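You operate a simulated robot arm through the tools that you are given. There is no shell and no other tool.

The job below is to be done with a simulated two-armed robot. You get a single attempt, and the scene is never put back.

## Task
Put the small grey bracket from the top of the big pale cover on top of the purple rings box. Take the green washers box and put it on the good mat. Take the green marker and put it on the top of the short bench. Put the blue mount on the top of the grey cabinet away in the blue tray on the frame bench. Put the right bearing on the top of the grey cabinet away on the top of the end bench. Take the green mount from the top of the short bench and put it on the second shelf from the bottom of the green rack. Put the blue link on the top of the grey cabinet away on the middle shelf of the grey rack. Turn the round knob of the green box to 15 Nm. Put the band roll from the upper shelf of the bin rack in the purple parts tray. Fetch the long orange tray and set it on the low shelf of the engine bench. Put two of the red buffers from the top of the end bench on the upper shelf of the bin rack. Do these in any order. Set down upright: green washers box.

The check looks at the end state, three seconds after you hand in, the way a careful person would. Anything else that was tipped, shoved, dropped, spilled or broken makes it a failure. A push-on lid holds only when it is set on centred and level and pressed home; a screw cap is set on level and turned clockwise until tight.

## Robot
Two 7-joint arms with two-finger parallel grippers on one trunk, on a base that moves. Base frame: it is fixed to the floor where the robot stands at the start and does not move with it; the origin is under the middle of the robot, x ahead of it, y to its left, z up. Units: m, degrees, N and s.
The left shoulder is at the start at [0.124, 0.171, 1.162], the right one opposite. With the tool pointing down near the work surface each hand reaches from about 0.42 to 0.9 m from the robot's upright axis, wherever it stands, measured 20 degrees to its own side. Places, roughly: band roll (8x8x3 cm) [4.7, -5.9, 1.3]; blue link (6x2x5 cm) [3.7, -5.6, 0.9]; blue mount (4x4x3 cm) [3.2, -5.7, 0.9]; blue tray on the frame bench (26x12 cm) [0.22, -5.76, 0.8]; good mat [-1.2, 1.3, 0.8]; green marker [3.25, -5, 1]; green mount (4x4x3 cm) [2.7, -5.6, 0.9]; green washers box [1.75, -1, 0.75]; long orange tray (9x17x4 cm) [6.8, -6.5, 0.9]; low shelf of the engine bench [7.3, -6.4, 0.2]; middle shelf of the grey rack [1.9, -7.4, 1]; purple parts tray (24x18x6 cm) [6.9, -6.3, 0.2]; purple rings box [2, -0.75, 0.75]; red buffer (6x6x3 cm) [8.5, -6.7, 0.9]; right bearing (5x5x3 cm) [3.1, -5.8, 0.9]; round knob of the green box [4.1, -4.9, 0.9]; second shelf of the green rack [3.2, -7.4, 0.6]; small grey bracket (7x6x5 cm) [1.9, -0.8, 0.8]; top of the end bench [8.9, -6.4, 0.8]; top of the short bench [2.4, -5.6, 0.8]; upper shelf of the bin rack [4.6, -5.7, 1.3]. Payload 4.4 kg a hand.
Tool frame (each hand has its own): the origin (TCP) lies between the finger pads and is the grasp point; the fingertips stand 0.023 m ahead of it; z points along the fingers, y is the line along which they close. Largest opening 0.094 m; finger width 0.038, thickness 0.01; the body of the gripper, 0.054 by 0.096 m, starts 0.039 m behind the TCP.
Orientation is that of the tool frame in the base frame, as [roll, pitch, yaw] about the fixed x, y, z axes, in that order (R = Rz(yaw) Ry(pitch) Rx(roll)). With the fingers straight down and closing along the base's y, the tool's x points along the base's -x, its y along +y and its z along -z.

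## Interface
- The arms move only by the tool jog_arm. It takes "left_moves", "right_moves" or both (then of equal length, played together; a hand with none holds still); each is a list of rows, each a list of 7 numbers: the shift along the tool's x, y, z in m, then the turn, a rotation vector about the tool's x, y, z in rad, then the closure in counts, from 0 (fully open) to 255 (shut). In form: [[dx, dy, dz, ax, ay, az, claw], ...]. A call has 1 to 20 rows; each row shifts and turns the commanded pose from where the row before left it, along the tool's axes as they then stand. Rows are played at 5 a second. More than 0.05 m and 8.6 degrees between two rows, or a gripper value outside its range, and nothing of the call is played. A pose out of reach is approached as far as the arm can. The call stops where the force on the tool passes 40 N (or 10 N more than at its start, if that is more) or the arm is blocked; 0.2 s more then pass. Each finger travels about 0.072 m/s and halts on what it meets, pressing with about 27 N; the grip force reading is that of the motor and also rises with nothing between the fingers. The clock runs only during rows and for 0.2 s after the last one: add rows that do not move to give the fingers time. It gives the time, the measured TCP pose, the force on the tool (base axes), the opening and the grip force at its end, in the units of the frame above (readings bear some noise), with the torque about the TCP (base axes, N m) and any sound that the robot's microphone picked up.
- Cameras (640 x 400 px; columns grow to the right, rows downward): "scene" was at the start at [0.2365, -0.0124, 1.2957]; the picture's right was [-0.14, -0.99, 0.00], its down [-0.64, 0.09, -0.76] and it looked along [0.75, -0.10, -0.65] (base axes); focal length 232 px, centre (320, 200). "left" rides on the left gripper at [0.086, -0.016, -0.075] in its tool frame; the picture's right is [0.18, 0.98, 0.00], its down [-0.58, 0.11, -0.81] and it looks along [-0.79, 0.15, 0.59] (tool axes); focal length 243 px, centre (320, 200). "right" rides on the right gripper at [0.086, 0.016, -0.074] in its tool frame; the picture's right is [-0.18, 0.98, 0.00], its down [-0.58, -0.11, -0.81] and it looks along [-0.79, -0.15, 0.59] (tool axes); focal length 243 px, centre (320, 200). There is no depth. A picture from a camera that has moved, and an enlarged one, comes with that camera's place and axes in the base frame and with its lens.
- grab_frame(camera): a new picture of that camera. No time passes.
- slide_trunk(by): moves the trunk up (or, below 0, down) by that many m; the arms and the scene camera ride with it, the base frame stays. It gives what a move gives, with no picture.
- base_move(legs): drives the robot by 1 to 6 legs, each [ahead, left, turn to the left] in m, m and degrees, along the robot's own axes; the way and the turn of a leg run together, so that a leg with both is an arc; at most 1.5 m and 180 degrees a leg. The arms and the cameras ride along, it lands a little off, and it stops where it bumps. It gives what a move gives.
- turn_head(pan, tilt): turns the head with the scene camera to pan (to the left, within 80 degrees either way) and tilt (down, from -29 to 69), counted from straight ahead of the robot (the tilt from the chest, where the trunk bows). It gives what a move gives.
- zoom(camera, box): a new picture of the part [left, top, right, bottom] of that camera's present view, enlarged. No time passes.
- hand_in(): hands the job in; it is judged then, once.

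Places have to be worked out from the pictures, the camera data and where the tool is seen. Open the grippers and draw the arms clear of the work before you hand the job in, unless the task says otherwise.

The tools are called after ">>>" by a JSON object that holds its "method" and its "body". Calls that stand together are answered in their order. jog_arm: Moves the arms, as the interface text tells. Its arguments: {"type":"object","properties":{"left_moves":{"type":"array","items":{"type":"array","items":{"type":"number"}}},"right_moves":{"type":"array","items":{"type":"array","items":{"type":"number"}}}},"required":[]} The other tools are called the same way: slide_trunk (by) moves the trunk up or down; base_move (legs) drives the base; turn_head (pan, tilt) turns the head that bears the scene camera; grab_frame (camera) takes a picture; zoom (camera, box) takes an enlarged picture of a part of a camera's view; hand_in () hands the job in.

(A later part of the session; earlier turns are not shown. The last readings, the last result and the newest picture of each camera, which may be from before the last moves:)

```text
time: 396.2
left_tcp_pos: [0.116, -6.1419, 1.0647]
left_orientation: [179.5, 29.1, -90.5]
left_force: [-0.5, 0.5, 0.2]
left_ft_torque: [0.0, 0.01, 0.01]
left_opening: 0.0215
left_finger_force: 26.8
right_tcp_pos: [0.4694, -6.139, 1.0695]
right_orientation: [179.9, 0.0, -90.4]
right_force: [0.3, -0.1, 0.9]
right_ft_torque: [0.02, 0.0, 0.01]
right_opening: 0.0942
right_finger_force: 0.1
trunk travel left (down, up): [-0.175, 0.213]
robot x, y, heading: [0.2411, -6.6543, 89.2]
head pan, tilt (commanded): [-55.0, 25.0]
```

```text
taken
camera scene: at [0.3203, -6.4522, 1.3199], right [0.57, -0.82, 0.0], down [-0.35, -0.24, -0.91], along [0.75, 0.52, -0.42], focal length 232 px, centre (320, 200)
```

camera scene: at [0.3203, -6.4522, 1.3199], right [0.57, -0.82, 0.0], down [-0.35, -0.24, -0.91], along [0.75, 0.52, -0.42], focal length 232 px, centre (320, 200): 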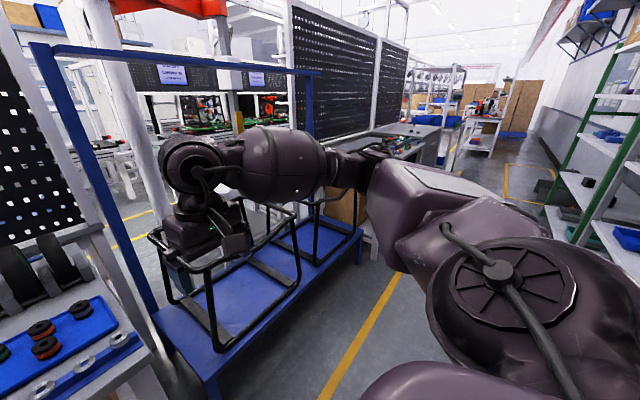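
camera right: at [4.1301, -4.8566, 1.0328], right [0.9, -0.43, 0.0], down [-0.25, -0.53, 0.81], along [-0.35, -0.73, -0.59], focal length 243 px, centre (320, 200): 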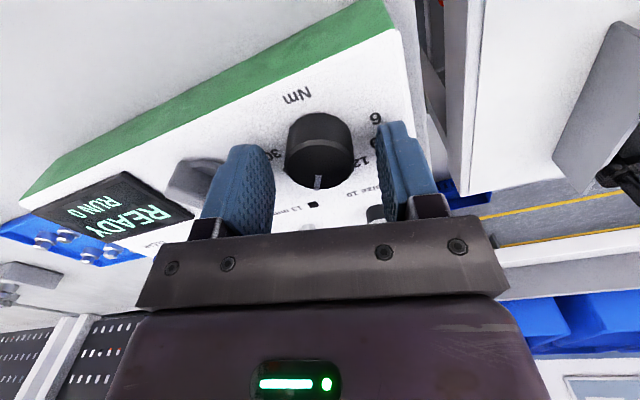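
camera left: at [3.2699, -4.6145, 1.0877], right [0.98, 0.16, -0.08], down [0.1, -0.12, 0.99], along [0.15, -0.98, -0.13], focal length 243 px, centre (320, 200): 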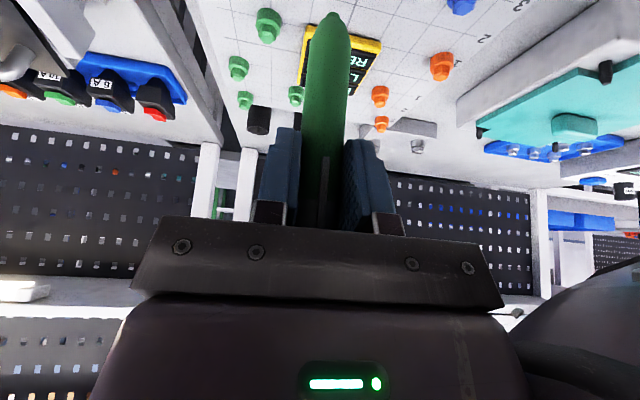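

The blue tray on the frame bench is seen ahead, with some rubber mounts in it. I go on right toward the short bench.

>>> {"method": "base_move", "body": {"legs": [[0, -1.0, 0.5]]}}

>>> {"method": "turn_head", "body": {"pan": -45, "tilt": 25}}

>>> {"method": "grab_frame", "body": {"camera": "scene"}}

```text
time: 405.2
left_tcp_pos: [1.0937, -6.1438, 1.0634]
left_orientation: [179.5, 29.0, -89.7]
left_force: [-0.5, 0.4, -0.6]
left_ft_torque: [-0.03, 0.02, -0.01]
left_opening: 0.0214
left_finger_force: 27.1
right_tcp_pos: [1.4472, -6.1348, 1.0689]
right_orientation: [180.0, 0.1, -89.6]
right_force: [-0.4, 0.0, -0.1]
right_ft_torque: [-0.01, 0.02, 0.02]
right_opening: 0.0941
right_finger_force: 0.1
trunk travel left (down, up): [-0.175, 0.213]
robot x, y, heading: [1.23, -6.6555, 90.4]
head pan, tilt (commanded): [-55.0, 25.0]
```

```text
time: 405.9
left_tcp_pos: [1.0933, -6.1438, 1.0645]
left_orientation: [179.5, 29.0, -89.7]
left_force: [-0.3, 0.1, 0.3]
left_ft_torque: [0.02, -0.02, -0.03]
left_opening: 0.0213
left_finger_force: 27.2
right_tcp_pos: [1.4459, -6.1345, 1.0691]
right_orientation: [-180.0, 0.0, -89.4]
right_force: [0.1, 0.8, -1.4]
right_ft_torque: [0.03, -0.03, -0.01]
right_opening: 0.0939
right_finger_force: 0.0
trunk travel left (down, up): [-0.175, 0.213]
robot x, y, heading: [1.23, -6.657, 90.7]
head pan, tilt (commanded): [-45.0, 25.0]
```

```text
taken
camera scene: at [1.2916, -6.4379, 1.3199], right [0.71, -0.7, 0.0], down [-0.3, -0.3, -0.91], along [0.64, 0.65, -0.42], focal length 232 px, centre (320, 200)
```

scene: 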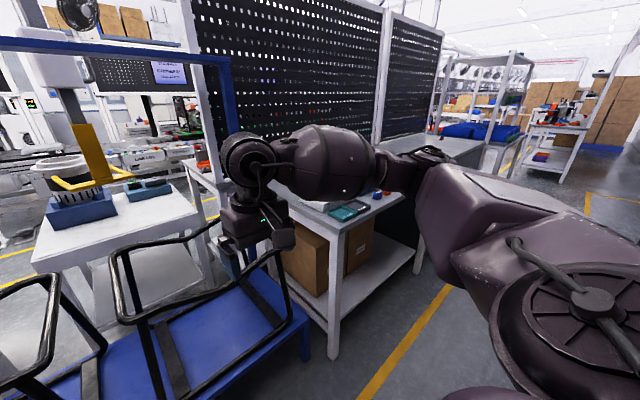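

>>> {"method": "base_move", "body": {"legs": [[0, -1.0, -0.5]]}}

>>> {"method": "turn_head", "body": {"pan": 0, "tilt": 32}}

>>> {"method": "grab_frame", "body": {"camera": "scene"}}

>>> {"method": "turn_head", "body": {"pan": -50, "tilt": 28}}

>>> {"method": "grab_frame", "body": {"camera": "scene"}}

```text
time: 414.9
left_tcp_pos: [2.088, -6.1348, 1.0644]
left_orientation: [179.5, 29.0, -89.8]
left_force: [0.8, -0.3, 0.5]
left_ft_torque: [0.01, -0.02, 0.04]
left_opening: 0.0216
left_finger_force: 26.7
right_tcp_pos: [2.4402, -6.1253, 1.0694]
right_orientation: [180.0, 0.0, -89.6]
right_force: [0.9, 0.1, 0.7]
right_ft_torque: [0.02, -0.02, 0.02]
right_opening: 0.0941
right_finger_force: 0.1
trunk travel left (down, up): [-0.175, 0.213]
robot x, y, heading: [2.2191, -6.6469, 90.2]
head pan, tilt (commanded): [-45.0, 25.0]
```

```text
time: 416.1
left_tcp_pos: [2.0881, -6.134, 1.0633]
left_orientation: [179.5, 28.9, -89.8]
left_force: [-0.3, 0.8, 0.3]
left_ft_torque: [0.01, -0.04, 0.04]
left_opening: 0.0214
left_finger_force: 27.1
right_tcp_pos: [2.4413, -6.1262, 1.0695]
right_orientation: [-180.0, 0.2, -89.7]
right_force: [0.5, -0.9, -0.7]
right_ft_torque: [-0.01, 0.02, 0.0]
right_opening: 0.0943
right_finger_force: 0.2
trunk travel left (down, up): [-0.175, 0.213]
robot x, y, heading: [2.2224, -6.6466, 90.5]
head pan, tilt (commanded): [0.0, 32.0]
```

```text
taken
camera scene: at [2.2202, -6.4059, 1.3088], right [1.0, 0.01, 0.0], down [0.0, -0.53, -0.85], along [-0.01, 0.85, -0.53], focal length 232 px, centre (320, 200)
```

scene: 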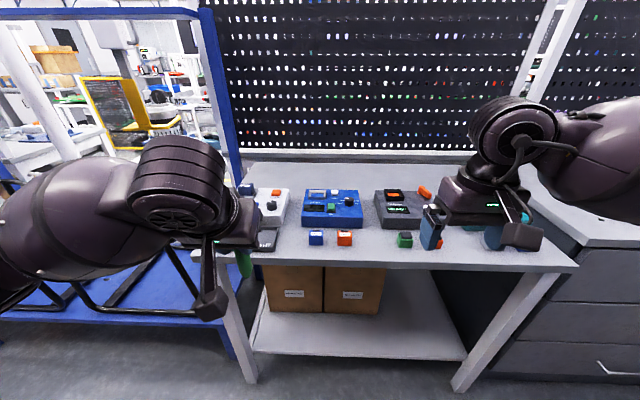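

```text
time: 417.2
left_tcp_pos: [2.0893, -6.1351, 1.0638]
left_orientation: [179.5, 29.0, -89.7]
left_force: [0.3, -0.3, -0.4]
left_ft_torque: [-0.05, 0.0, 0.02]
left_opening: 0.0216
left_finger_force: 26.3
right_tcp_pos: [2.4408, -6.1277, 1.0689]
right_orientation: [180.0, 0.2, -89.6]
right_force: [0.4, 0.4, 0.1]
right_ft_torque: [0.0, -0.01, 0.02]
right_opening: 0.094
right_finger_force: 0.1
trunk travel left (down, up): [-0.175, 0.213]
robot x, y, heading: [2.2236, -6.6463, 90.7]
head pan, tilt (commanded): [-50.0, 28.0]
```

```text
taken
camera scene: at [2.2901, -6.4362, 1.3151], right [0.65, -0.76, 0.0], down [-0.36, -0.3, -0.88], along [0.67, 0.57, -0.47], focal length 232 px, centre (320, 200)
```

scene: 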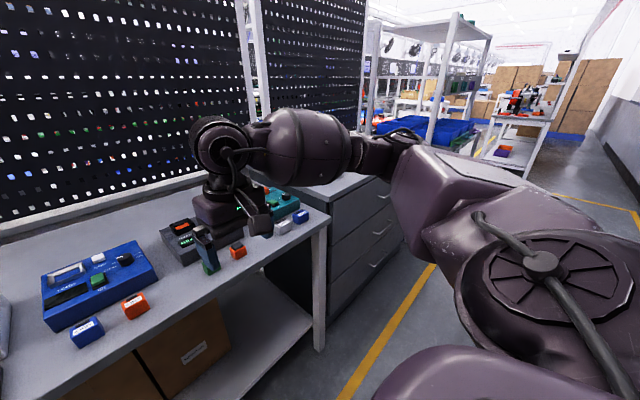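

This is the short bench. I zoom in to see its contents.

>>> {"method": "turn_head", "body": {"pan": -15, "tilt": 35}}

>>> {"method": "zoom", "body": {"camera": "scene", "box": [180, 130, 420, 280]}}

>>> {"method": "grab_frame", "body": {"camera": "right"}}

```text
time: 418.2
left_tcp_pos: [2.0879, -6.1347, 1.0632]
left_orientation: [179.6, 29.0, -89.8]
left_force: [-0.1, -0.1, -0.6]
left_ft_torque: [0.01, 0.01, -0.02]
left_opening: 0.0217
left_finger_force: 27.2
right_tcp_pos: [2.442, -6.1269, 1.0695]
right_orientation: [-179.9, 0.1, -89.7]
right_force: [0.6, -0.5, -0.2]
right_ft_torque: [-0.02, -0.03, 0.02]
right_opening: 0.0943
right_finger_force: 0.1
trunk travel left (down, up): [-0.175, 0.213]
robot x, y, heading: [2.219, -6.6474, 90.9]
head pan, tilt (commanded): [-15.0, 35.0]
```

```text
2.67 times, centred on (300, 205) of scene
camera zoom: at [2.243, -6.4102, 1.3041], right [0.97, -0.25, 0.0], down [-0.14, -0.55, -0.82], along [0.21, 0.79, -0.57], focal length 618 px, centre (373, 187)
```

zoom: 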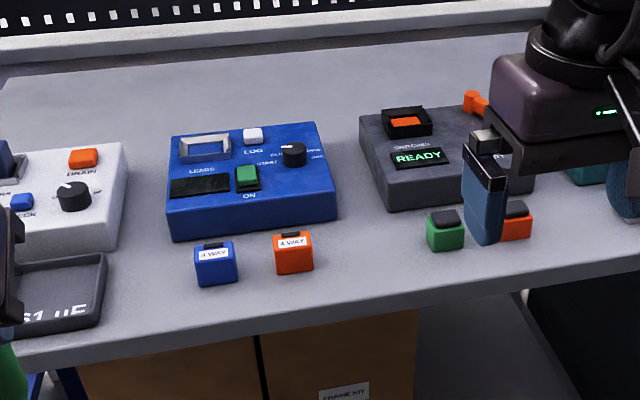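

```text
taken
camera right: at [2.4259, -6.2126, 1.1433], right [-0.98, 0.18, 0.0], down [0.1, 0.58, 0.81], along [0.14, 0.79, -0.59], focal length 243 px, centre (320, 200)
```

right: 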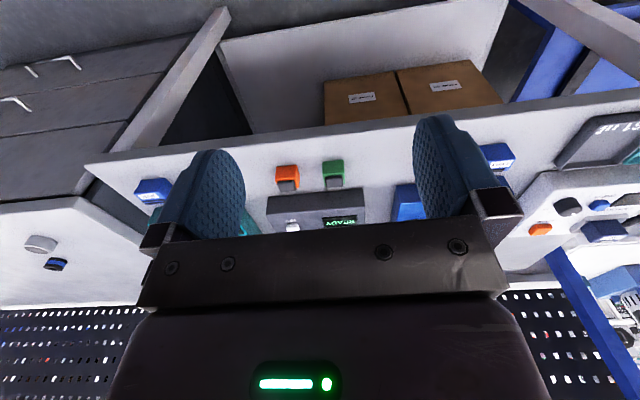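

Free space on the short bench is the strip behind the devices (y≈−5.65…−5.3). I raise the left hand and move closer so that it can reach there.

>>> {"method": "jog_arm", "body": {"left_moves": [[-0.0195, 0, -0.035, 0, 0, 0, 240], [-0.0195, 0, -0.035, 0, 0, 0, 240], [0, 0, 0, 0, 0, 0, 240]]}}

>>> {"method": "base_move", "body": {"legs": [[0, -0.2, -0.8], [0.2, 0, 0]]}}

>>> {"method": "turn_head", "body": {"pan": 10, "tilt": 38}}

>>> {"method": "grab_frame", "body": {"camera": "scene"}}

```text
time: 419.0
left_tcp_pos: [2.0879, -6.1337, 1.1434]
left_orientation: [179.6, 29.0, -89.9]
left_force: [0.7, 0.5, -0.9]
left_ft_torque: [-0.03, 0.02, 0.04]
left_opening: 0.0216
left_finger_force: 27.2
right_tcp_pos: [2.4411, -6.1258, 1.0688]
right_orientation: [180.0, 0.2, -89.6]
right_force: [-0.5, 0.7, 0.4]
right_ft_torque: [-0.01, -0.01, 0.03]
right_opening: 0.0942
right_finger_force: 0.0
trunk travel left (down, up): [-0.175, 0.213]
robot x, y, heading: [2.2192, -6.6467, 90.4]
head pan, tilt (commanded): [-15.0, 35.0]
```

```text
time: 422.6
left_tcp_pos: [2.2947, -5.9342, 1.1441]
left_orientation: [179.5, 28.9, -90.4]
left_force: [-0.3, -0.7, -1.0]
left_ft_torque: [-0.03, 0.0, -0.02]
left_opening: 0.0216
left_finger_force: 26.9
right_tcp_pos: [2.647, -5.9314, 1.0699]
right_orientation: [-180.0, 0.1, -90.2]
right_force: [0.0, 0.1, 0.6]
right_ft_torque: [-0.01, -0.02, 0.02]
right_opening: 0.094
right_finger_force: 0.0
trunk travel left (down, up): [-0.175, 0.213]
robot x, y, heading: [2.4222, -6.4466, 89.7]
head pan, tilt (commanded): [-15.0, 35.0]
```

```text
time: 423.5
left_tcp_pos: [2.2956, -5.9345, 1.1432]
left_orientation: [179.5, 29.2, -90.4]
left_force: [-0.2, 0.6, -0.2]
left_ft_torque: [-0.01, -0.01, -0.01]
left_opening: 0.0215
left_finger_force: 26.9
right_tcp_pos: [2.6471, -5.9313, 1.0691]
right_orientation: [-180.0, 0.1, -90.3]
right_force: [-0.2, 0.6, 0.3]
right_ft_torque: [0.0, 0.01, 0.01]
right_opening: 0.094
right_finger_force: 0.1
trunk travel left (down, up): [-0.175, 0.213]
robot x, y, heading: [2.4207, -6.4495, 89.9]
head pan, tilt (commanded): [10.0, 38.0]
```

```text
taken
camera scene: at [2.4082, -6.2122, 1.2996], right [0.99, 0.17, 0.0], down [0.1, -0.61, -0.79], along [-0.13, 0.78, -0.62], focal length 232 px, centre (320, 200)
```

scene: 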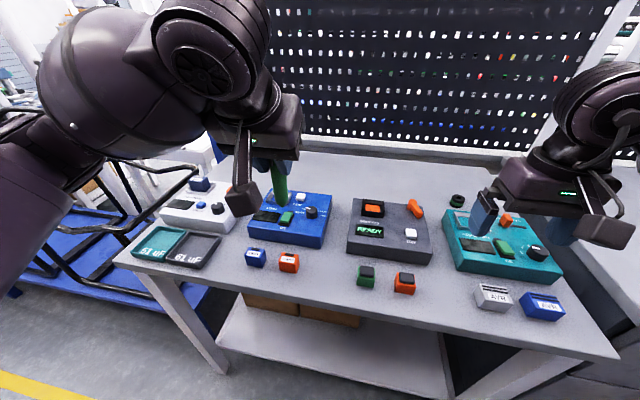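

>>> {"method": "zoom", "body": {"camera": "scene", "box": [340, 150, 580, 300]}}

>>> {"method": "zoom", "body": {"camera": "scene", "box": [200, 130, 400, 255]}}

```text
2.67 times, centred on (460, 225) of scene
camera zoom: at [2.4082, -6.2122, 1.2996], right [0.99, 0.17, 0.0], down [0.1, -0.61, -0.79], along [-0.13, 0.78, -0.62], focal length 618 px, centre (-53, 133)
```

zoom: 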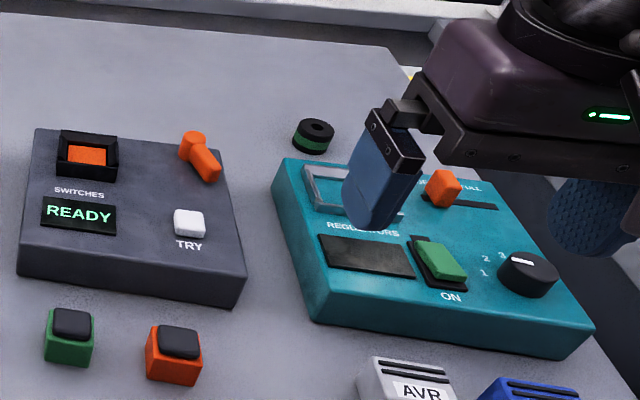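

```text
3.20 times, centred on (300, 192) of scene
camera zoom: at [2.4082, -6.2122, 1.2996], right [0.99, 0.17, 0.0], down [0.1, -0.61, -0.79], along [-0.13, 0.78, -0.62], focal length 741 px, centre (384, 224)
```

zoom: 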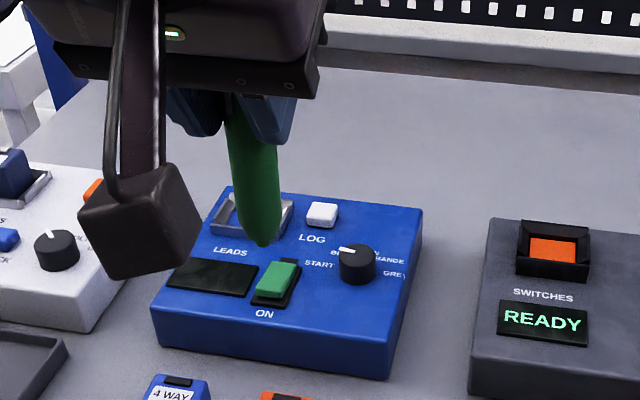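

The green mount (black ring with a green band) is at about (2.74,−5.565). For the marker I choose the gap between the blue and grey devices (x≈2.375). I tilt the hand so that the marker leans well over with the tip toward me, then lay it down between the fingers.

>>> {"method": "jog_arm", "body": {"left_moves": [[0, 0, 0, 0, 0.122, 0, 240], [0, 0, 0, 0, 0.122, 0, 240], [0, 0, 0, 0, 0.122, 0, 240], [0, 0, 0, 0, 0.122, 0, 240], [0, 0, 0, 0, 0.122, 0, 240], [0, 0, 0, 0, 0.122, 0, 240], [0, 0, 0, 0, 0.122, 0, 240], [0, 0, 0, 0, 0, 0, 240]]}}

>>> {"method": "grab_frame", "body": {"camera": "scene"}}

```text
time: 425.3
left_tcp_pos: [2.295, -5.9349, 1.1444]
left_orientation: [179.5, -19.9, -90.1]
left_force: [-0.5, 0.7, 0.2]
left_ft_torque: [-0.01, -0.01, 0.03]
left_opening: 0.0216
left_finger_force: 27.2
right_tcp_pos: [2.6471, -5.932, 1.0689]
right_orientation: [-180.0, 0.1, -90.3]
right_force: [0.8, -0.2, -1.1]
right_ft_torque: [-0.01, 0.0, 0.0]
right_opening: 0.0941
right_finger_force: 0.0
trunk travel left (down, up): [-0.175, 0.213]
robot x, y, heading: [2.423, -6.4474, 89.7]
head pan, tilt (commanded): [10.0, 38.0]
```

```text
taken
camera scene: at [2.4081, -6.2124, 1.2996], right [0.99, 0.17, 0.0], down [0.1, -0.61, -0.79], along [-0.13, 0.78, -0.62], focal length 232 px, centre (320, 200)
```

scene: 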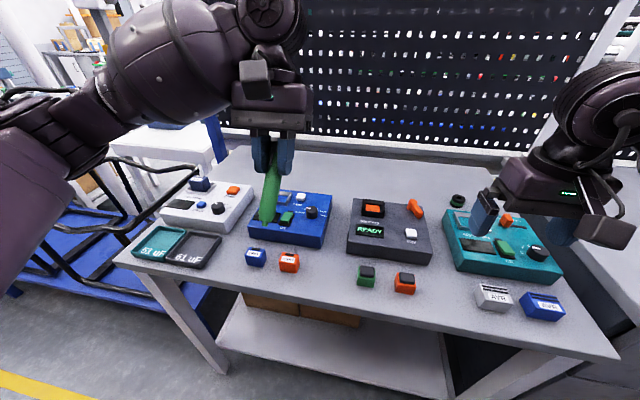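

Tilting further is possible; I add 16° and move over the target spot, then check the view.

>>> {"method": "jog_arm", "body": {"left_moves": [[0, 0, 0, 0, 0.14, 0, 240], [0, 0, 0, 0, 0.14, 0, 240], [-0.0367, -0.016, 0.0213, 0, 0, 0, 240], [-0.0367, -0.016, 0.0213, 0, 0, 0, 240], [-0.0367, -0.016, 0.0213, 0, 0, 0, 240], [-0.0367, -0.016, 0.0213, 0, 0, 0, 240], [-0.0367, -0.016, 0.0213, 0, 0, 0, 240], [0, 0, 0, 0, 0, 0, 240]]}}

>>> {"method": "zoom", "body": {"camera": "scene", "box": [240, 120, 440, 320]}}

>>> {"method": "grab_frame", "body": {"camera": "left"}}

```text
time: 427.1
left_tcp_pos: [2.3732, -5.8497, 0.9509]
left_orientation: [179.6, -35.8, -89.9]
left_force: [1.0, 0.3, 0.1]
left_ft_torque: [-0.01, 0.0, -0.01]
left_opening: 0.0216
left_finger_force: 26.8
right_tcp_pos: [2.6473, -5.9324, 1.0702]
right_orientation: [-179.9, 0.2, -90.3]
right_force: [0.0, -0.7, -0.2]
right_ft_torque: [0.03, -0.03, 0.0]
right_opening: 0.094
right_finger_force: 0.1
trunk travel left (down, up): [-0.175, 0.213]
robot x, y, heading: [2.4222, -6.4506, 90.0]
head pan, tilt (commanded): [10.0, 38.0]
```

```text
2.00 times, centred on (340, 220) of scene
camera zoom: at [2.4078, -6.213, 1.2999], right [0.99, 0.17, 0.0], down [0.1, -0.61, -0.79], along [-0.13, 0.78, -0.62], focal length 463 px, centre (280, 160)
```

zoom: 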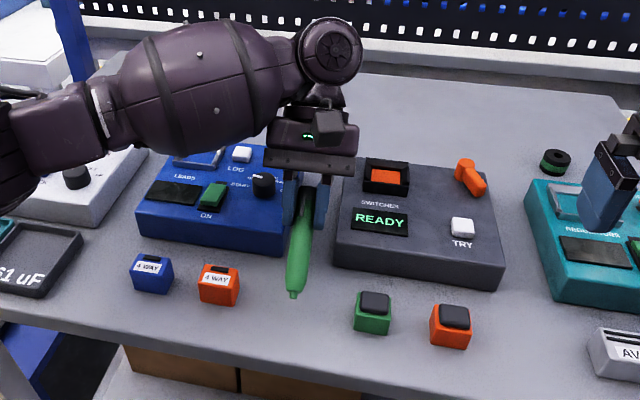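

```text
taken
camera left: at [2.3903, -5.8757, 1.0626], right [-0.98, -0.15, 0.12], down [-0.1, 0.94, 0.31], along [-0.15, 0.3, -0.94], focal length 243 px, centre (320, 200)
```

left: 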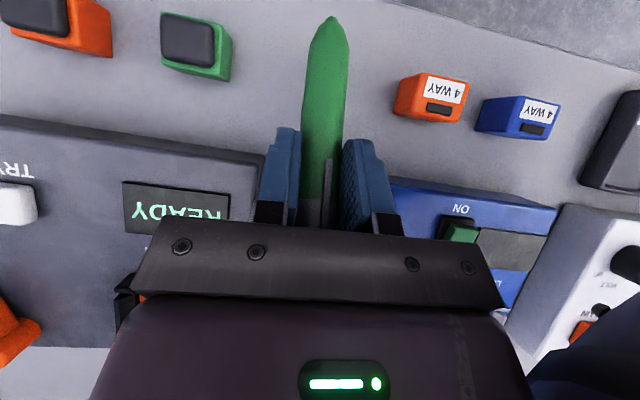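

To keep the gripper body well above the devices I reduce the tilt by 11° and then lower slowly.

>>> {"method": "jog_arm", "body": {"left_moves": [[0, 0, 0, 0, -0.095, 0, 240], [0.0075, 0, 0.0034, 0, -0.095, 0, 240], [-0.0085, 0, 0.0181, 0, 0, 0, 240], [-0.0085, 0, 0.0181, 0, 0, 0, 240], [-0.0064, 0, 0.0136, 0, 0, 0, 240], [-0.0034, 0, 0.0072, 0, 0, 0, 240], [0, 0, 0, 0, 0, 0, 240]]}}

>>> {"method": "zoom", "body": {"camera": "scene", "box": [240, 120, 440, 320]}}

```text
time: 428.7
left_tcp_pos: [2.3731, -5.8562, 0.8887]
left_orientation: [179.5, -25.0, -90.0]
left_force: [1.4, 4.6, 10.7]
left_ft_torque: [-0.58, -0.01, 0.02]
left_opening: 0.0212
left_finger_force: 26.9
right_tcp_pos: [2.6473, -5.931, 1.0688]
right_orientation: [-180.0, 0.0, -90.3]
right_force: [-0.4, 0.4, -1.1]
right_ft_torque: [0.01, 0.0, 0.0]
right_opening: 0.0938
right_finger_force: 0.0
trunk travel left (down, up): [-0.175, 0.213]
robot x, y, heading: [2.4212, -6.4464, 89.7]
head pan, tilt (commanded): [10.0, 38.0]
```

```text
2.00 times, centred on (340, 220) of scene
camera zoom: at [2.4082, -6.2126, 1.2997], right [0.99, 0.17, 0.0], down [0.1, -0.61, -0.79], along [-0.13, 0.78, -0.62], focal length 463 px, centre (280, 160)
```

zoom: 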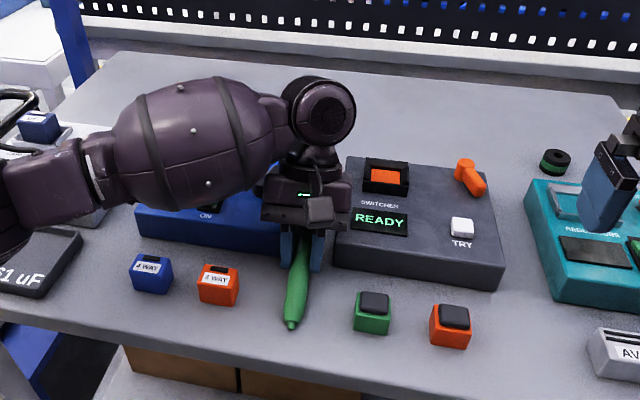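

The tip touches the bench (about 10 N). I ease up 2 mm and open the fingers gradually so that it lies down between them.

>>> {"method": "jog_arm", "body": {"left_moves": [[0.0008, 0, -0.0017, 0, 0, 0, 200], [0, 0, 0, 0, 0, 0, 190], [0, 0, 0, 0, 0, 0, 182], [0, 0, 0, 0, 0, 0, 174], [0, 0, 0, 0, 0, 0, 166], [0, 0, 0, 0, 0, 0, 160], [0, 0, 0, 0, 0, 0, 160]]}}

>>> {"method": "zoom", "body": {"camera": "scene", "box": [240, 120, 440, 320]}}

>>> {"method": "grab_frame", "body": {"camera": "left"}}

```text
time: 430.3
left_tcp_pos: [2.3751, -5.8566, 0.8907]
left_orientation: [179.5, -25.1, -90.1]
left_force: [19.9, -4.6, -8.9]
left_ft_torque: [-0.19, -0.15, -0.36]
left_opening: 0.0267
left_finger_force: 0.1
right_tcp_pos: [2.6491, -5.9316, 1.0674]
right_orientation: [-180.0, 0.0, -90.2]
right_force: [-0.5, 0.0, -1.0]
right_ft_torque: [-0.03, 0.0, 0.01]
right_opening: 0.0939
right_finger_force: 0.0
trunk travel left (down, up): [-0.175, 0.213]
robot x, y, heading: [2.4231, -6.4482, 89.7]
head pan, tilt (commanded): [10.0, 38.0]
```

```text
2.00 times, centred on (340, 220) of scene
camera zoom: at [2.4099, -6.2118, 1.2994], right [0.99, 0.17, 0.0], down [0.1, -0.61, -0.79], along [-0.13, 0.78, -0.62], focal length 463 px, centre (280, 160)
```

zoom: 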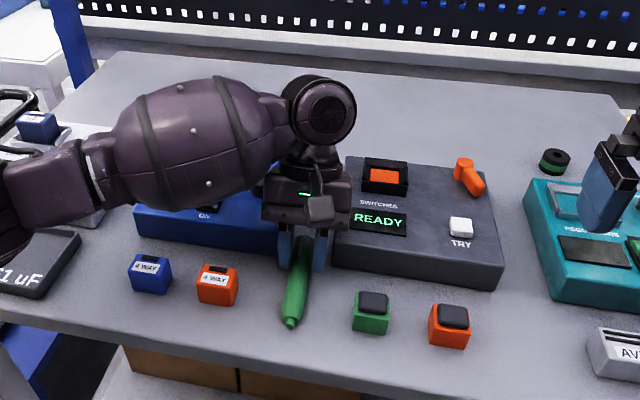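

```text
taken
camera left: at [2.3917, -5.9037, 0.9944], right [-0.98, -0.16, 0.09], down [-0.1, 0.87, 0.48], along [-0.15, 0.47, -0.87], focal length 243 px, centre (320, 200)
```

left: 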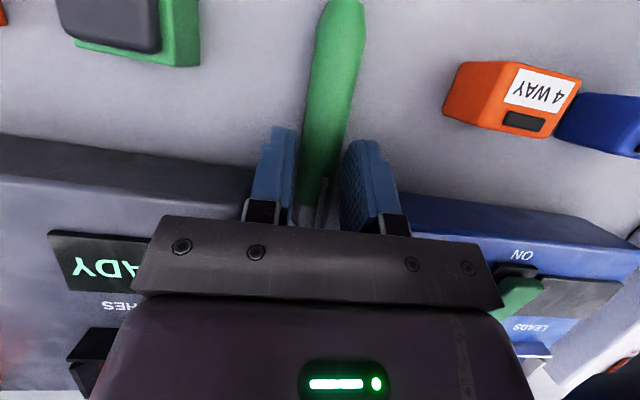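

A finger is pressing sideways on a device, so I stop opening, shift 4 mm to +x to relieve it, and check.

>>> {"method": "jog_arm", "body": {"left_moves": [[0, -0.002, 0, 0, 0, 0, 180], [0, -0.002, 0, 0, 0, 0, 180], [0, 0, 0, 0, 0, 0, 180]]}}

>>> {"method": "zoom", "body": {"camera": "left", "box": [220, 0, 440, 220]}}

```text
time: 431.1
left_tcp_pos: [2.3763, -5.8569, 0.8898]
left_orientation: [179.5, -24.9, -89.9]
left_force: [-0.2, -0.2, 0.3]
left_ft_torque: [-0.02, -0.01, -0.02]
left_opening: 0.0277
left_finger_force: 0.1
right_tcp_pos: [2.6478, -5.9305, 1.07]
right_orientation: [-180.0, 0.1, -90.2]
right_force: [0.2, 0.1, -0.2]
right_ft_torque: [0.0, 0.02, 0.02]
right_opening: 0.094
right_finger_force: 0.0
trunk travel left (down, up): [-0.175, 0.213]
robot x, y, heading: [2.423, -6.452, 90.0]
head pan, tilt (commanded): [10.0, 38.0]
```

```text
1.82 times, centred on (330, 110) of left
camera zoom: at [2.3933, -5.9033, 0.9951], right [-0.98, -0.16, 0.09], down [-0.1, 0.87, 0.49], along [-0.15, 0.47, -0.87], focal length 441 px, centre (302, 364)
```

zoom: 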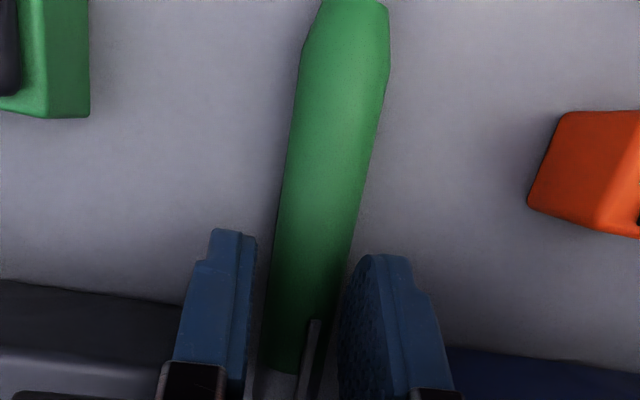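

Force is gone and the marker appears to lie between the fingers. I raise the hand straight up.

>>> {"method": "jog_arm", "body": {"left_moves": [[0.0042, 0, -0.0091, 0, 0, 0, 175], [0.0042, 0, -0.0091, 0, 0, 0, 175], [0.0085, 0, -0.0181, 0, 0, 0, 170], [0.0106, 0, -0.0227, 0, 0, 0, 160], [0.0127, 0, -0.0272, 0, 0, 0, 160], [0.0127, 0, -0.0272, 0, 0, 0, 160], [0.0127, 0, -0.0272, 0, 0, 0, 100], [0.0127, 0, -0.0272, 0, 0, 0, 0], [0, 0, 0, 0, 0, 0, 0]]}}

>>> {"method": "zoom", "body": {"camera": "scene", "box": [200, 120, 440, 320]}}

>>> {"method": "grab_frame", "body": {"camera": "left"}}

```text
time: 433.1
left_tcp_pos: [2.379, -5.8542, 1.0748]
left_orientation: [179.4, -25.1, -90.0]
left_force: [0.6, -0.6, -0.1]
left_ft_torque: [-0.02, 0.02, 0.0]
left_opening: 0.094
left_finger_force: 0.1
right_tcp_pos: [2.6473, -5.9306, 1.0682]
right_orientation: [180.0, 0.1, -90.2]
right_force: [-0.9, 0.3, 0.3]
right_ft_torque: [-0.01, 0.0, 0.03]
right_opening: 0.0938
right_finger_force: 0.0
trunk travel left (down, up): [-0.175, 0.213]
robot x, y, heading: [2.423, -6.4487, 89.9]
head pan, tilt (commanded): [10.0, 38.0]
```

```text
2.00 times, centred on (320, 220) of scene
camera zoom: at [2.408, -6.2117, 1.2993], right [0.99, 0.17, 0.0], down [0.1, -0.61, -0.79], along [-0.13, 0.78, -0.62], focal length 463 px, centre (320, 160)
```

zoom: 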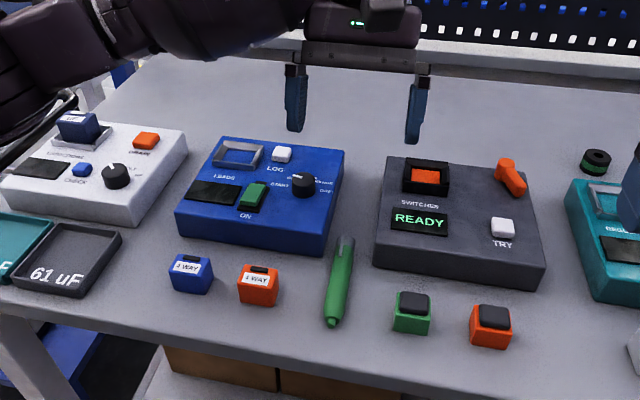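

```text
taken
camera left: at [2.3951, -5.9024, 1.1794], right [-0.98, -0.16, 0.09], down [-0.1, 0.87, 0.48], along [-0.15, 0.47, -0.87], focal length 243 px, centre (320, 200)
```

left: 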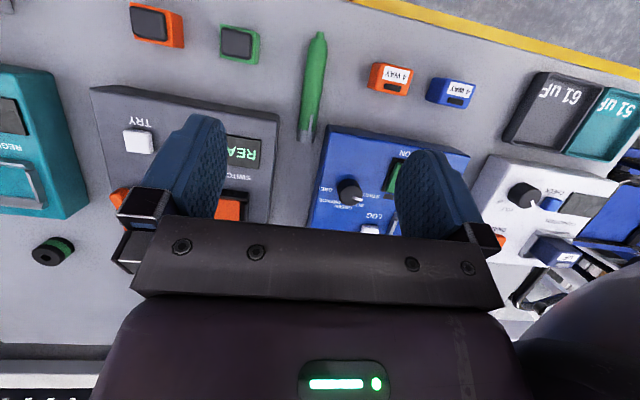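

The marker lies safely on the short bench. Next the green mount: I reset the left hand, and shift the base a little right and forward so that the right hand can reach it.

>>> {"method": "jog_arm", "body": {"left_moves": [[0, 0, -0.02, 0, -0.109, 0, 0], [0.02, 0, 0, 0, -0.109, 0, 0], [0.02, 0, 0, 0, -0.109, 0, 0], [0.02, 0, 0, 0, -0.109, 0, 0], [0.04, 0, 0, 0, 0, 0, 0], [0, 0, 0, 0, 0, 0, 0]]}}

>>> {"method": "base_move", "body": {"legs": [[0, -0.1, 0], [0.06, 0, 0]]}}

>>> {"method": "turn_head", "body": {"pan": -15, "tilt": 38}}

>>> {"method": "grab_frame", "body": {"camera": "scene"}}

```text
time: 434.5
left_tcp_pos: [2.3764, -5.9459, 1.1052]
left_orientation: [179.6, 0.0, -90.2]
left_force: [-1.0, 0.0, 0.1]
left_ft_torque: [0.0, -0.01, -0.02]
left_opening: 0.0943
left_finger_force: 0.0
right_tcp_pos: [2.6479, -5.9312, 1.0684]
right_orientation: [-179.9, 0.1, -90.3]
right_force: [0.7, 0.4, -0.2]
right_ft_torque: [0.0, 0.03, 0.02]
right_opening: 0.0938
right_finger_force: 0.0
trunk travel left (down, up): [-0.175, 0.213]
robot x, y, heading: [2.4227, -6.4458, 89.9]
head pan, tilt (commanded): [10.0, 38.0]
```

```text
time: 436.6
left_tcp_pos: [2.4788, -5.8852, 1.1044]
left_orientation: [179.6, -0.1, -90.3]
left_force: [-0.4, 0.0, 0.4]
left_ft_torque: [-0.03, -0.02, -0.05]
left_opening: 0.0941
left_finger_force: 0.2
right_tcp_pos: [2.7477, -5.8714, 1.0691]
right_orientation: [179.9, 0.1, -90.3]
right_force: [-0.1, 0.2, -1.0]
right_ft_torque: [0.0, 0.01, 0.01]
right_opening: 0.0938
right_finger_force: 0.1
trunk travel left (down, up): [-0.175, 0.213]
robot x, y, heading: [2.5226, -6.3888, 89.6]
head pan, tilt (commanded): [10.0, 38.0]
```

```text
time: 437.5
left_tcp_pos: [2.479, -5.8864, 1.1066]
left_orientation: [179.6, 0.1, -90.3]
left_force: [0.6, 0.1, -0.4]
left_ft_torque: [0.01, -0.01, 0.02]
left_opening: 0.0942
left_finger_force: 0.1
right_tcp_pos: [2.7473, -5.8721, 1.0689]
right_orientation: [179.9, 0.1, -90.3]
right_force: [-0.9, -0.7, -0.2]
right_ft_torque: [0.0, -0.01, 0.0]
right_opening: 0.094
right_finger_force: 0.0
trunk travel left (down, up): [-0.175, 0.213]
robot x, y, heading: [2.5218, -6.3911, 89.7]
head pan, tilt (commanded): [-15.0, 38.0]
```

```text
taken
camera scene: at [2.5458, -6.1547, 1.2996], right [0.96, -0.26, 0.0], down [-0.16, -0.59, -0.79], along [0.21, 0.76, -0.62], focal length 232 px, centre (320, 200)
```

scene: 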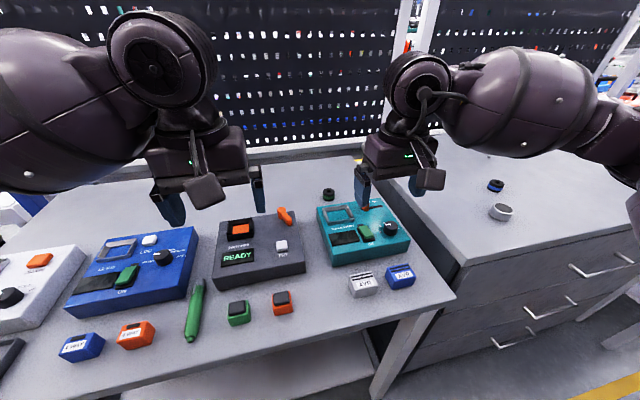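

I zoom in on the green mount and on the cabinet top.

>>> {"method": "zoom", "body": {"camera": "scene", "box": [300, 170, 380, 220]}}

>>> {"method": "zoom", "body": {"camera": "scene", "box": [440, 140, 640, 265]}}

```text
8.00 times, centred on (340, 195) of scene
camera zoom: at [2.5458, -6.1547, 1.2996], right [0.96, -0.26, 0.0], down [-0.16, -0.59, -0.79], along [0.21, 0.76, -0.62], focal length 1853 px, centre (160, 240)
```

zoom: 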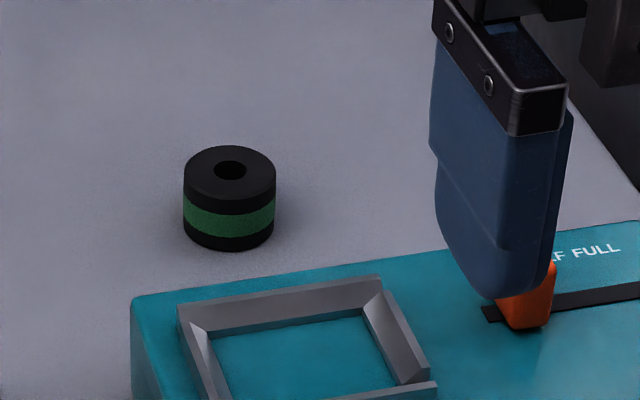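

```text
3.20 times, centred on (540, 202) of scene
camera zoom: at [2.5458, -6.1547, 1.2996], right [0.96, -0.26, 0.0], down [-0.16, -0.59, -0.79], along [0.21, 0.76, -0.62], focal length 741 px, centre (-384, 192)
```

zoom: 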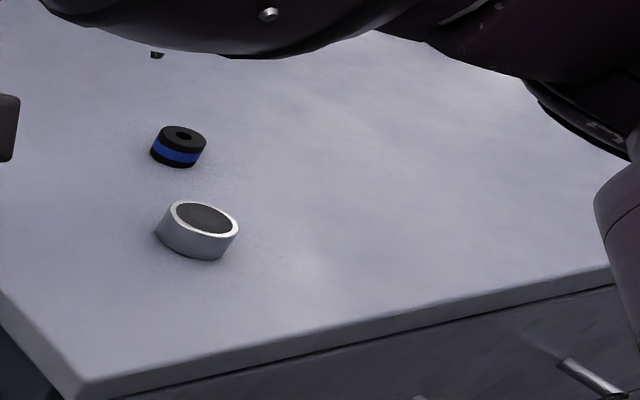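

Green mount base centre: (2.733,−5.578). The blue‑banded mount and a steel bearing sit on the grey cabinet. I move the right hand over the green mount.

>>> {"method": "jog_arm", "body": {"right_moves": [[-0.042, 0.002, 0, 0, 0, 0, 60], [-0.042, 0.002, 0, 0, 0, 0, 90], [-0.042, 0.002, 0, 0, 0, 0, 90], [-0.042, 0.002, 0, 0, 0, 0, 90], [-0.042, 0.002, 0, 0, 0, 0, 90], [-0.042, 0.002, 0, 0, 0, 0, 90], [-0.042, 0.002, 0, 0, 0, 0, 90], [0, 0, 0.04, 0, 0, 0, 90], [0, 0, 0.04, 0, 0, 0, 90], [0, 0, 0.04, 0, 0, 0, 90], [0, 0, 0, 0, 0, 0, 90]]}}

>>> {"method": "zoom", "body": {"camera": "scene", "box": [280, 120, 400, 220]}}

>>> {"method": "grab_frame", "body": {"camera": "right"}}

```text
time: 439.9
left_tcp_pos: [2.4794, -5.8868, 1.1058]
left_orientation: [179.6, 0.0, -90.4]
left_force: [0.0, 0.2, -0.1]
left_ft_torque: [-0.02, 0.03, 0.0]
left_opening: 0.0939
left_finger_force: 0.0
right_tcp_pos: [2.7354, -5.578, 0.9503]
right_orientation: [-179.9, 0.2, -90.2]
right_force: [-0.5, -0.4, 0.2]
right_ft_torque: [-0.05, 0.0, -0.02]
right_opening: 0.0608
right_finger_force: 0.0
trunk travel left (down, up): [-0.175, 0.213]
robot x, y, heading: [2.524, -6.3887, 89.8]
head pan, tilt (commanded): [-15.0, 38.0]
```

```text
4.00 times, centred on (340, 170) of scene
camera zoom: at [2.5457, -6.1555, 1.2999], right [0.96, -0.26, 0.0], down [-0.16, -0.59, -0.79], along [0.21, 0.76, -0.62], focal length 926 px, centre (240, 320)
```

zoom: 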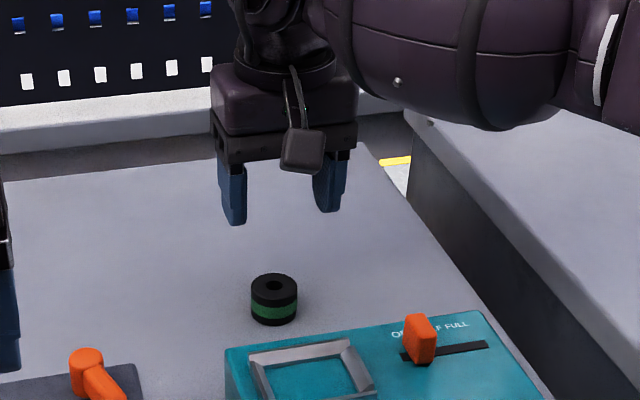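

```text
taken
camera right: at [2.719, -5.6633, 1.0242], right [-0.98, 0.19, 0.0], down [0.11, 0.58, 0.81], along [0.15, 0.79, -0.59], focal length 243 px, centre (320, 200)
```

right: 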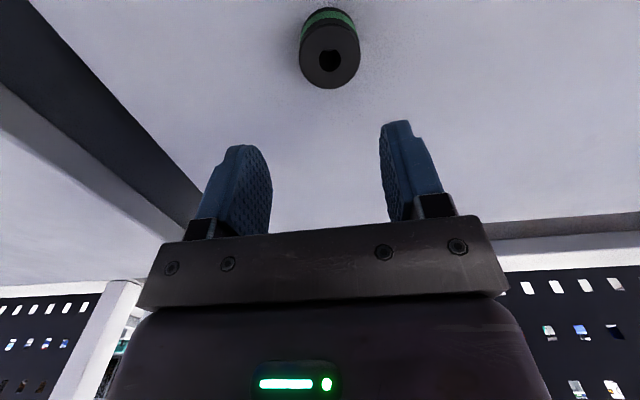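

The wrist view puts the mount ~1 cm nearer; I correct, descend and close on it.

>>> {"method": "jog_arm", "body": {"right_moves": [[0.006, 0.004, 0.025, 0, 0, 0, 90], [0.005, 0.003, 0.03, 0, 0, 0, 90], [0, 0, 0.022, 0, 0, 0, 90], [0, 0, 0.009, 0, 0, 0, 90], [0, 0, 0, 0, 0, 0, 90]]}}

>>> {"method": "grab_frame", "body": {"camera": "right"}}

```text
time: 441.1
left_tcp_pos: [2.4782, -5.8899, 1.1099]
left_orientation: [179.6, 0.2, -90.4]
left_force: [0.2, 0.6, 0.8]
left_ft_torque: [0.03, 0.03, 0.0]
left_opening: 0.0941
left_finger_force: 0.1
right_tcp_pos: [2.7257, -5.5885, 0.873]
right_orientation: [180.0, 0.8, -90.2]
right_force: [4.7, -2.8, 38.7]
right_ft_torque: [-0.78, -0.48, 0.47]
right_opening: 0.061
right_finger_force: 0.1
trunk travel left (down, up): [-0.175, 0.213]
robot x, y, heading: [2.522, -6.3911, 89.8]
head pan, tilt (commanded): [-15.0, 38.0]
```

```text
taken
camera right: at [2.7116, -5.6751, 0.9464], right [-0.98, 0.19, 0.0], down [0.11, 0.57, 0.81], along [0.15, 0.8, -0.58], focal length 243 px, centre (320, 200)
```

right: 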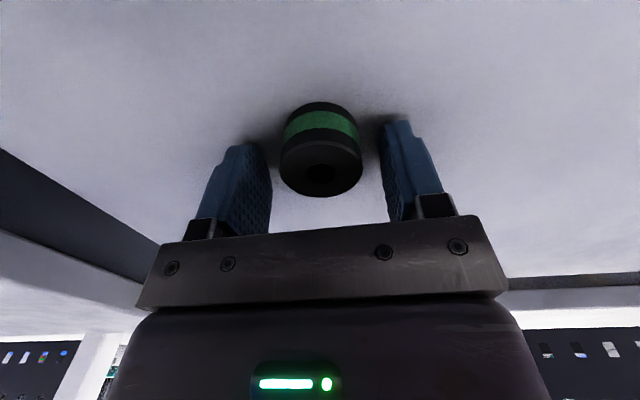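

The fingertips touch the bench at z≈0.85. I ease up 4 mm, close on the mount and lift gently.

>>> {"method": "jog_arm", "body": {"right_moves": [[0, 0, -0.004, 0, 0, 0, 90], [0, 0, -0.003, 0, 0, 0, 90], [0, 0, 0, 0, 0, 0, 140], [0, 0, 0, 0, 0, 0, 200], [0, 0, 0, 0, 0, 0, 200], [0, 0, 0, 0, 0, 0, 200]]}}

>>> {"method": "jog_arm", "body": {"right_moves": [[0, 0, -0.005, 0, 0, 0, 200], [0, 0, -0.008, 0, 0, 0, 200], [0, 0, -0.01, 0, 0, 0, 200], [0, 0, -0.015, 0, 0, 0, 200], [0, 0, -0.02, 0, 0, 0, 200], [0, 0, -0.03, 0, 0, 0, 200], [0, 0, -0.03, 0, 0, 0, 200], [0, 0, -0.03, 0, 0, 0, 200], [0, 0, 0, 0, 0, 0, 200]]}}

>>> {"method": "grab_frame", "body": {"camera": "right"}}

```text
time: 442.5
left_tcp_pos: [2.4776, -5.8876, 1.106]
left_orientation: [179.6, 0.1, -90.1]
left_force: [0.5, 0.1, -1.0]
left_ft_torque: [0.02, 0.02, -0.01]
left_opening: 0.0942
left_finger_force: 0.0
right_tcp_pos: [2.7266, -5.5904, 0.8739]
right_orientation: [-180.0, 0.3, -90.3]
right_force: [-2.0, 0.8, 25.1]
right_ft_torque: [-0.48, 0.09, -0.1]
right_opening: 0.035
right_finger_force: 26.6
trunk travel left (down, up): [-0.175, 0.213]
robot x, y, heading: [2.5201, -6.3849, 89.7]
head pan, tilt (commanded): [-15.0, 38.0]
```

```text
time: 444.5
left_tcp_pos: [2.478, -5.8856, 1.1053]
left_orientation: [179.5, -0.2, -90.3]
left_force: [-0.6, -0.8, -0.4]
left_ft_torque: [0.01, 0.01, 0.0]
left_opening: 0.0943
left_finger_force: 0.0
right_tcp_pos: [2.728, -5.5878, 1.0172]
right_orientation: [-179.9, 0.0, -90.3]
right_force: [0.0, 0.3, -1.0]
right_ft_torque: [0.0, -0.02, 0.01]
right_opening: 0.0347
right_finger_force: 27.1
trunk travel left (down, up): [-0.175, 0.213]
robot x, y, heading: [2.5219, -6.3885, 89.8]
head pan, tilt (commanded): [-15.0, 38.0]
```

```text
taken
camera right: at [2.7127, -5.6739, 1.0921], right [-0.98, 0.19, 0.0], down [0.11, 0.58, 0.81], along [0.15, 0.79, -0.59], focal length 243 px, centre (320, 200)
```

right: 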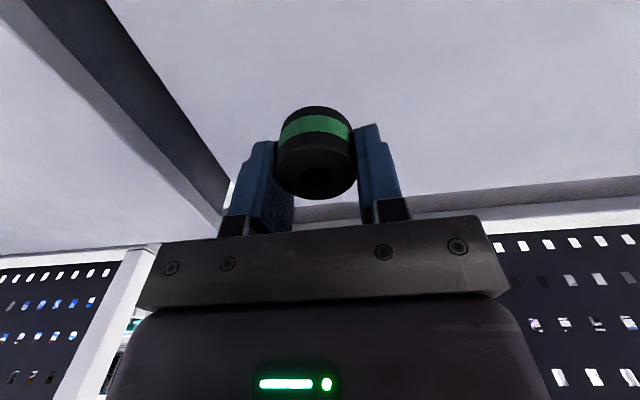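

The green mount is in the right hand. I draw it back and move along to the cabinet to take the blue link with the left hand.

>>> {"method": "jog_arm", "body": {"right_moves": [[0.045, 0, 0, 0, 0, 0, 200], [0.045, 0, 0, 0, 0, 0, 200], [0.045, 0, -0.01, 0, 0, 0, 200], [0.045, 0, -0.01, 0, 0, 0, 200], [0.045, 0, -0.01, 0, 0, 0, 200], [0.045, 0, -0.01, 0, 0, 0, 200], [0.045, 0, -0.01, 0, 0, 0, 200], [0, 0, 0, 0, 0, 0, 200]]}}

>>> {"method": "base_move", "body": {"legs": [[-0.1, 0, 0], [0, -1.15, 0]]}}

>>> {"method": "turn_head", "body": {"pan": 0, "tilt": 36}}

>>> {"method": "grab_frame", "body": {"camera": "scene"}}

```text
time: 446.3
left_tcp_pos: [2.4798, -5.8845, 1.1064]
left_orientation: [179.6, -0.2, -90.2]
left_force: [-0.7, 0.1, -0.3]
left_ft_torque: [-0.02, -0.02, -0.01]
left_opening: 0.0942
left_finger_force: 0.1
right_tcp_pos: [2.7268, -5.9041, 1.0684]
right_orientation: [-180.0, 0.1, -90.3]
right_force: [-0.6, -0.3, -0.2]
right_ft_torque: [0.0, -0.02, 0.02]
right_opening: 0.0348
right_finger_force: 26.7
trunk travel left (down, up): [-0.175, 0.213]
robot x, y, heading: [2.5234, -6.3896, 89.8]
head pan, tilt (commanded): [-15.0, 38.0]
```

```text
time: 457.4
left_tcp_pos: [3.635, -5.9939, 1.1057]
left_orientation: [179.6, 0.0, -90.4]
left_force: [-0.4, 0.8, -0.7]
left_ft_torque: [0.0, 0.01, 0.01]
left_opening: 0.0939
left_finger_force: 0.1
right_tcp_pos: [3.8842, -6.0116, 1.0677]
right_orientation: [-179.9, 0.1, -90.5]
right_force: [0.5, 0.5, -0.7]
right_ft_torque: [0.02, 0.0, 0.01]
right_opening: 0.0342
right_finger_force: 26.9
trunk travel left (down, up): [-0.175, 0.213]
robot x, y, heading: [3.6789, -6.4968, 89.7]
head pan, tilt (commanded): [-15.0, 38.0]
```

```text
time: 458.2
left_tcp_pos: [3.6363, -5.9927, 1.1067]
left_orientation: [179.6, 0.0, -90.3]
left_force: [0.1, 0.0, 0.3]
left_ft_torque: [0.0, 0.01, 0.0]
left_opening: 0.0939
left_finger_force: 0.2
right_tcp_pos: [3.8834, -6.0122, 1.0684]
right_orientation: [-179.9, 0.0, -90.5]
right_force: [0.3, -0.3, -0.6]
right_ft_torque: [0.01, -0.03, -0.01]
right_opening: 0.0345
right_finger_force: 27.4
trunk travel left (down, up): [-0.175, 0.213]
robot x, y, heading: [3.6756, -6.4966, 89.3]
head pan, tilt (commanded): [0.0, 36.0]
```

```text
taken
camera scene: at [3.6796, -6.258, 1.3026], right [1.0, -0.01, 0.0], down [0.0, -0.59, -0.81], along [0.01, 0.81, -0.59], focal length 232 px, centre (320, 200)
```

scene: 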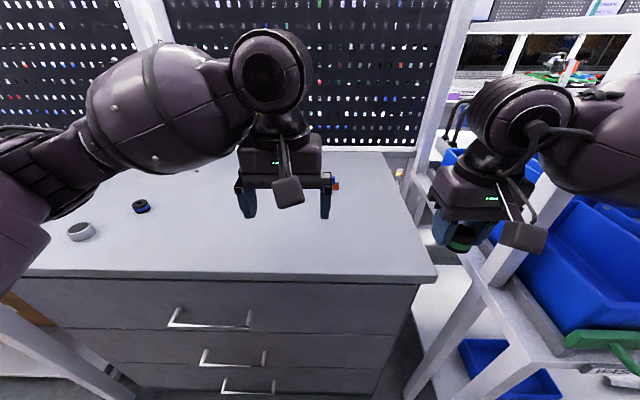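

>>> {"method": "zoom", "body": {"camera": "scene", "box": [280, 140, 420, 240]}}

>>> {"method": "grab_frame", "body": {"camera": "left"}}

```text
4.00 times, centred on (350, 190) of scene
camera zoom: at [3.6796, -6.258, 1.3026], right [1.0, -0.01, 0.0], down [0.0, -0.59, -0.81], along [0.01, 0.81, -0.59], focal length 926 px, centre (200, 240)
```

zoom: 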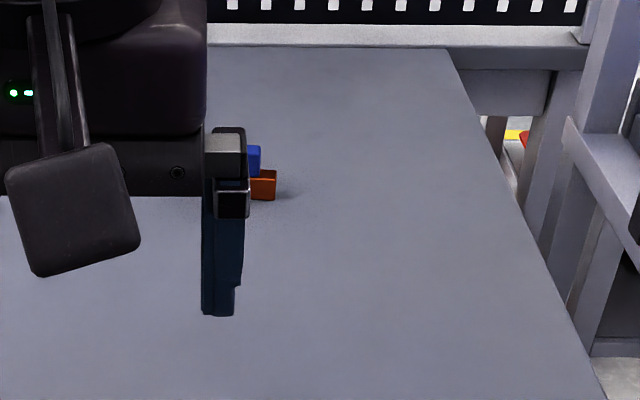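

```text
taken
camera left: at [3.6513, -6.0803, 1.1812], right [-0.98, -0.18, 0.01], down [-0.1, 0.58, 0.81], along [-0.15, 0.79, -0.59], focal length 243 px, centre (320, 200)
```

left: 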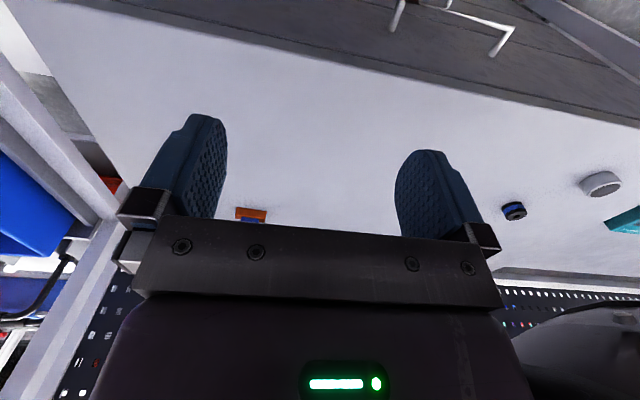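

I shift the left hand aside to see the item behind it.

>>> {"method": "jog_arm", "body": {"left_moves": [[0, 0.04, 0, 0, 0, 0, 0], [0, 0.04, 0, 0, 0, 0, 0], [0, 0.03, 0, 0, 0, 0, 0], [0, 0, 0, 0, 0, 0, 0]]}}

>>> {"method": "zoom", "body": {"camera": "scene", "box": [290, 150, 370, 200]}}

>>> {"method": "grab_frame", "body": {"camera": "scene"}}

```text
time: 459.2
left_tcp_pos: [3.5268, -5.9921, 1.1059]
left_orientation: [179.7, -0.1, -90.4]
left_force: [-0.6, 0.5, -0.2]
left_ft_torque: [-0.02, 0.03, 0.0]
left_opening: 0.094
left_finger_force: 0.0
right_tcp_pos: [3.8834, -6.0113, 1.0685]
right_orientation: [179.9, 0.1, -90.5]
right_force: [-0.9, -0.6, -0.5]
right_ft_torque: [-0.02, 0.0, -0.01]
right_opening: 0.0346
right_finger_force: 26.6
trunk travel left (down, up): [-0.175, 0.213]
robot x, y, heading: [3.6752, -6.4973, 89.7]
head pan, tilt (commanded): [0.0, 36.0]
```

```text
8.00 times, centred on (330, 175) of scene
camera zoom: at [3.68, -6.2577, 1.3025], right [1.0, -0.01, 0.0], down [0.0, -0.59, -0.81], along [0.01, 0.81, -0.59], focal length 1853 px, centre (240, 400)
```

zoom: 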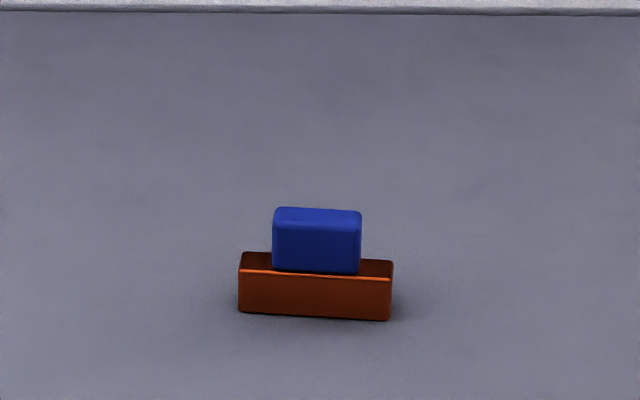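

```text
taken
camera scene: at [3.68, -6.2577, 1.3025], right [1.0, -0.01, 0.0], down [0.0, -0.59, -0.81], along [0.01, 0.81, -0.59], focal length 232 px, centre (320, 200)
```

scene: 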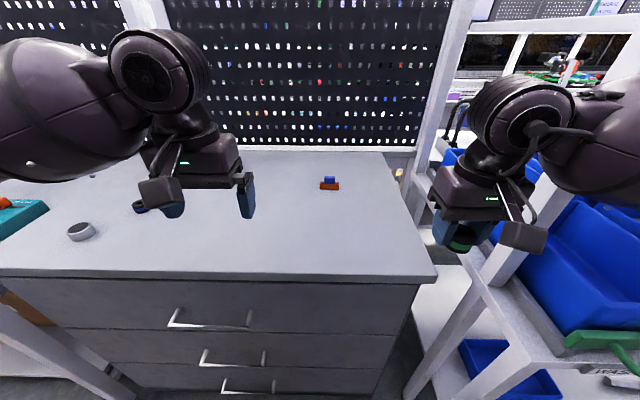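

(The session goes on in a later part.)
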